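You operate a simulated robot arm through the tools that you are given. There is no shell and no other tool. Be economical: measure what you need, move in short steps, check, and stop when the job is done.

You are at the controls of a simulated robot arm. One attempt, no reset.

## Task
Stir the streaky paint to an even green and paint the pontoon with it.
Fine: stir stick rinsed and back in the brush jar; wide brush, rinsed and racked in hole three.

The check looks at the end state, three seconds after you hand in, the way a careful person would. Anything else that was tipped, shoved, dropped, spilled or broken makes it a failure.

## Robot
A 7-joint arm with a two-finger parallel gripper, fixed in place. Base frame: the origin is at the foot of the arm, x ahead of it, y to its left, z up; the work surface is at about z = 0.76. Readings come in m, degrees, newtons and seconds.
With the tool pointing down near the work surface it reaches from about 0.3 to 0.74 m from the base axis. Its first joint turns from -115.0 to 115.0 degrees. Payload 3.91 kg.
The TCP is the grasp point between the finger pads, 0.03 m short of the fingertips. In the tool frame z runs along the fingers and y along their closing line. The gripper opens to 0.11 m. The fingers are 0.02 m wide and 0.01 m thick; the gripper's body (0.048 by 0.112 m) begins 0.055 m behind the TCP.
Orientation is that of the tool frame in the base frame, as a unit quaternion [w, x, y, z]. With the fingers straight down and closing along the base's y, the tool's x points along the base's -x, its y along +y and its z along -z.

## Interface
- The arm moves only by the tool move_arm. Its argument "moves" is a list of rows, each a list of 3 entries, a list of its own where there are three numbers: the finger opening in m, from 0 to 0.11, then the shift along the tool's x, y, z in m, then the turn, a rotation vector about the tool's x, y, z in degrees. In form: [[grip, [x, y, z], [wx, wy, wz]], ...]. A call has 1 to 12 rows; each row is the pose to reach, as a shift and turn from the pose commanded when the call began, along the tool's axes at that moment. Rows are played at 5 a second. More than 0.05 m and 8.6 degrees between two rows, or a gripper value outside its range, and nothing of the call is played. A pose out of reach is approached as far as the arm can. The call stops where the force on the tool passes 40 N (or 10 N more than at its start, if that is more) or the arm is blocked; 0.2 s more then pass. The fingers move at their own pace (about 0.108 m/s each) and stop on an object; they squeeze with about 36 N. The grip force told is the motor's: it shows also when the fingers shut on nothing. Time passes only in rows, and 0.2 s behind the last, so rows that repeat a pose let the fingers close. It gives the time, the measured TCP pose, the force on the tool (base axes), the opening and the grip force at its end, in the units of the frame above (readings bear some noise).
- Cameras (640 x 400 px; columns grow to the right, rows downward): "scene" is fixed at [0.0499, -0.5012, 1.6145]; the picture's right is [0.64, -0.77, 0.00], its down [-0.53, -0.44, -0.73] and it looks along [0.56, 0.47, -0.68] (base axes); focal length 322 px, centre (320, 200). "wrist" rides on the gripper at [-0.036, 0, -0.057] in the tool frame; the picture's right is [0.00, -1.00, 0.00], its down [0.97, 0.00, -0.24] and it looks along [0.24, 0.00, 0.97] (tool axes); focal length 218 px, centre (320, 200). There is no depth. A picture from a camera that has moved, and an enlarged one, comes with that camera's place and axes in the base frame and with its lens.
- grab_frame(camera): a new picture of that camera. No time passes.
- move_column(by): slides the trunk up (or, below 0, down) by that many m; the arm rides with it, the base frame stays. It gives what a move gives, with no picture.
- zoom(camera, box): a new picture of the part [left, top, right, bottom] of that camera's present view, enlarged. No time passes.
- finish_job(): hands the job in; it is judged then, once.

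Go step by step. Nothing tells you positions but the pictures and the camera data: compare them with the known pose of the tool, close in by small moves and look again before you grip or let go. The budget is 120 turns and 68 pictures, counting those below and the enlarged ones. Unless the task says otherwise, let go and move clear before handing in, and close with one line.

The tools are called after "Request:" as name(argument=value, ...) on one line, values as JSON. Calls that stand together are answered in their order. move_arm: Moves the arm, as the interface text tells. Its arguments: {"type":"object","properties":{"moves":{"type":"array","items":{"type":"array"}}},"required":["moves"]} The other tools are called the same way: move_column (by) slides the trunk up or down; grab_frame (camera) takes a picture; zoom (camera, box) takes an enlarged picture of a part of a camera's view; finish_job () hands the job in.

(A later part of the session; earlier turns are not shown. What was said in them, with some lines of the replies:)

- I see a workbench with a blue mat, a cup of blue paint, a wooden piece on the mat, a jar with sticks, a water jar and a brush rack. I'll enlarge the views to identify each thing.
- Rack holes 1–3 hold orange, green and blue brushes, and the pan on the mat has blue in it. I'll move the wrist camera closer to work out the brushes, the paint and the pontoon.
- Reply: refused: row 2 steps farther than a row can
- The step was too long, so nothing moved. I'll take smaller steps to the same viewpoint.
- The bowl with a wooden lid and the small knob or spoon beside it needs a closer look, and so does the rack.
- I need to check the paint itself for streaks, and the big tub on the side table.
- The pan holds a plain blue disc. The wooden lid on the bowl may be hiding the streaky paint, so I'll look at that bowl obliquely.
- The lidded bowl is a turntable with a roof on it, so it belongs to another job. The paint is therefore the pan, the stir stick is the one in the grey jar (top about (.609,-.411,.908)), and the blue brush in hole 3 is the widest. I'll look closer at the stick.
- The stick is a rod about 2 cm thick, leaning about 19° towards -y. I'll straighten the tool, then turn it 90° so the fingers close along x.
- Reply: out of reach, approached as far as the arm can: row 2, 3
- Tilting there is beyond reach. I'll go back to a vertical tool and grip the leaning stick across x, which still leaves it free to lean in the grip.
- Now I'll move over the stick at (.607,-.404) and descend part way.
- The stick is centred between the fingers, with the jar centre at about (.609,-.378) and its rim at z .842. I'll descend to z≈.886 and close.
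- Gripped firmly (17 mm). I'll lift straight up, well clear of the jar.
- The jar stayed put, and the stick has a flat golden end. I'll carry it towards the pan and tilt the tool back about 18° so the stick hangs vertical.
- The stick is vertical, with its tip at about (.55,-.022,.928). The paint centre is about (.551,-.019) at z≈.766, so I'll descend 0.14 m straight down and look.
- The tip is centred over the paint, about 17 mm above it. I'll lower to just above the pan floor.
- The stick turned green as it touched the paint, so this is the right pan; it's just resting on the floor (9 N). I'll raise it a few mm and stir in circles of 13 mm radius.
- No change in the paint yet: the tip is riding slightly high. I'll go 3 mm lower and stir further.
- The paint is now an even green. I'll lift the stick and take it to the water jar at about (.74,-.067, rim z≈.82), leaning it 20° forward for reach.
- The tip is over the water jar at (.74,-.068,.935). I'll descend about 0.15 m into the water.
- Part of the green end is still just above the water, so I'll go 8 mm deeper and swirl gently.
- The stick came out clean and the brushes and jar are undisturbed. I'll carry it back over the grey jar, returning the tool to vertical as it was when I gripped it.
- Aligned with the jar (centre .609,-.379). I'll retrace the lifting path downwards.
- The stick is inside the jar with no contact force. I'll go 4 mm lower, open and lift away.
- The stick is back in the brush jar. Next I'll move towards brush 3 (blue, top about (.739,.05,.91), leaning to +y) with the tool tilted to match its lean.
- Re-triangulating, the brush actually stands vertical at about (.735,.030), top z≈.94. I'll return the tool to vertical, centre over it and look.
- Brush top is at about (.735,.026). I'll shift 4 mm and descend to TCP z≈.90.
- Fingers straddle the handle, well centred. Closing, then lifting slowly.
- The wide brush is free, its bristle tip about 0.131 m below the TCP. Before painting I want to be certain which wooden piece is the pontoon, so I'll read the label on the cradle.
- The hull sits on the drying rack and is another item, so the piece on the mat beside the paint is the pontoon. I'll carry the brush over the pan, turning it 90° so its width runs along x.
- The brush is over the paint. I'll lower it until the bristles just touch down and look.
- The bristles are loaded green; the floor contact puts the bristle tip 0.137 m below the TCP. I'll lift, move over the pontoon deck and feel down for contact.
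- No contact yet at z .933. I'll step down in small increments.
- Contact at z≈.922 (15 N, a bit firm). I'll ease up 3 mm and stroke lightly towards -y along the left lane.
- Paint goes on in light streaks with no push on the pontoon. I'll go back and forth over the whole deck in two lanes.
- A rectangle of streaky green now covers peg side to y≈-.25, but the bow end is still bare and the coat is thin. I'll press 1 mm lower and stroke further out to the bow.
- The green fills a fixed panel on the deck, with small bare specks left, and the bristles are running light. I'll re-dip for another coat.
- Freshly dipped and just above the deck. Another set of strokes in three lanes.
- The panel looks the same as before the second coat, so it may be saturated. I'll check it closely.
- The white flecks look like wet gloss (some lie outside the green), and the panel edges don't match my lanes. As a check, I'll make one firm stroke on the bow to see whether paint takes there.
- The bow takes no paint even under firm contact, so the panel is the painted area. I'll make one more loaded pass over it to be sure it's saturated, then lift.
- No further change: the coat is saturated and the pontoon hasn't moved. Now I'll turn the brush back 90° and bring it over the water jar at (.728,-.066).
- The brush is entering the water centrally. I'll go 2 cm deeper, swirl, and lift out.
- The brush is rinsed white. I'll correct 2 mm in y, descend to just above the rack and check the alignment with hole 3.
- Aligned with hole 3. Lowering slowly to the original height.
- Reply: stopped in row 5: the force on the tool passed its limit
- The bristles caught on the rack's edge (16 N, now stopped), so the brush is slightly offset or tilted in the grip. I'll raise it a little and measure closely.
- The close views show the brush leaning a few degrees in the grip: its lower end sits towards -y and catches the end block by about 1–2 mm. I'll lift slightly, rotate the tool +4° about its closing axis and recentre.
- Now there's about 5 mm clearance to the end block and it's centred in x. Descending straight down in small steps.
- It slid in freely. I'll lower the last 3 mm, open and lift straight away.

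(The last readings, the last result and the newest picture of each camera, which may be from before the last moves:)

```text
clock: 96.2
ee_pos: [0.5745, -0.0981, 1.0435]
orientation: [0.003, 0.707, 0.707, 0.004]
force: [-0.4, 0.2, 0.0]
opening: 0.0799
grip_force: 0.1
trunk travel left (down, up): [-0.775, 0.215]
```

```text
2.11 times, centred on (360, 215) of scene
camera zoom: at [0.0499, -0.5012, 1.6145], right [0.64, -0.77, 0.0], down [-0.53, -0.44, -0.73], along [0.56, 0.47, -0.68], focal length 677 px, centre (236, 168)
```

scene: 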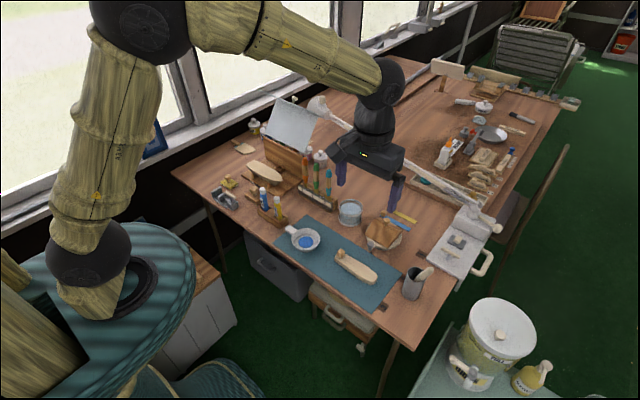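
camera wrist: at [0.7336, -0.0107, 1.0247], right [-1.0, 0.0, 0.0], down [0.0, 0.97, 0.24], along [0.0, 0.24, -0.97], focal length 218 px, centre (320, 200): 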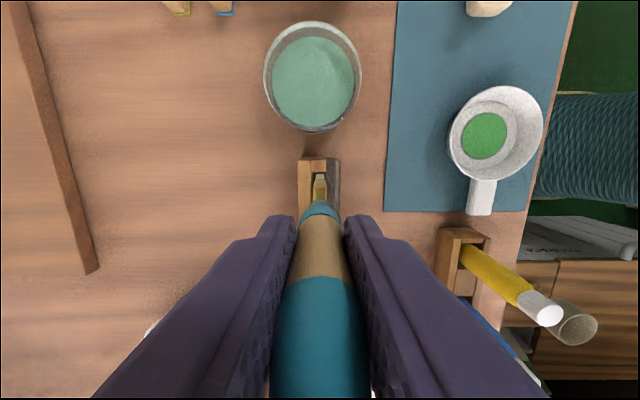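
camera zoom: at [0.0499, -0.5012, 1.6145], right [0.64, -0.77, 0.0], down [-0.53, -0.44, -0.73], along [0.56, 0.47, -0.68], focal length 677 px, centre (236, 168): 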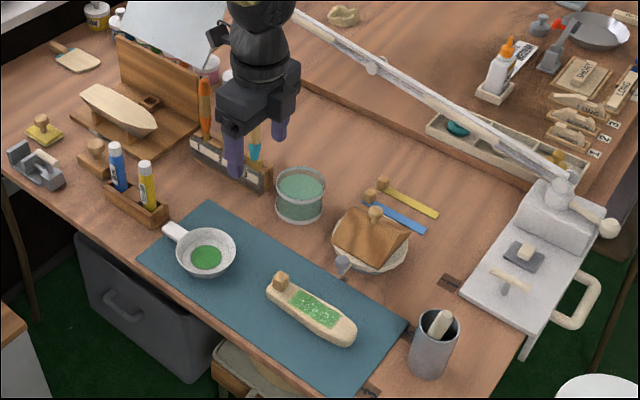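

Everything looks in place. I'll move the arm clear of the rack's line of sight and check the brush with the last picture.

Request:
move_arm(moves=[[0.08, [-0.03, -0.02, -0.03], [0, 0, 0]], [0.08, [-0.06, -0.04, -0.05], [0, 0, 0]], [0.08, [-0.1, -0.06, -0.07], [0, 0, 0]], [0.08, [-0.14, -0.08, -0.09], [0, 0, 0]], [0.08, [-0.18, -0.1, -0.1], [0, 0, 0]]])

Request:
zoom(camera="scene", box=[270, 130, 430, 290])

```text
clock: 97.4
ee_pos: [0.4729, -0.2771, 1.1424]
orientation: [0.002, 0.707, 0.707, 0.004]
force: [-0.7, 0.9, 0.0]
opening: 0.0796
grip_force: 0.1
trunk travel left (down, up): [-0.775, 0.215]
```

```text
2.50 times, centred on (350, 210) of scene
camera zoom: at [0.0499, -0.5012, 1.6145], right [0.64, -0.77, 0.0], down [-0.53, -0.44, -0.73], along [0.56, 0.47, -0.68], focal length 804 px, centre (245, 175)
```

zoom: 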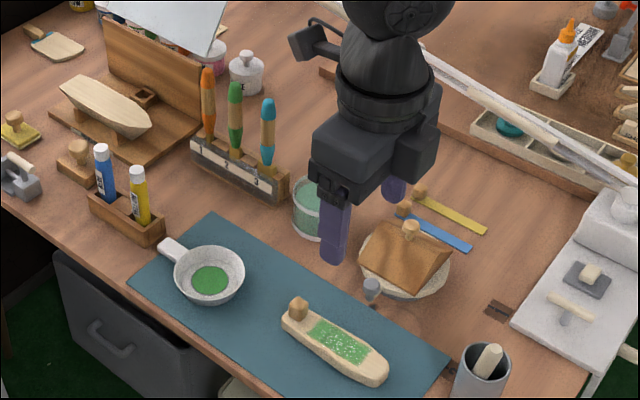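

The brush stands in hole 3, the stick is in the jar, the pontoon is painted green, and nothing else has been disturbed. I'm handing in.

Request:
finish_job()

```text
The job is handed in.
```

I stirred the paint to an even green and painted the pontoon's deck panel. The stir stick is rinsed and back in the brush jar, and the wide brush is rinsed and racked in hole three. The bow took no paint when I tried it, and I didn't paint the sides or around the peg.
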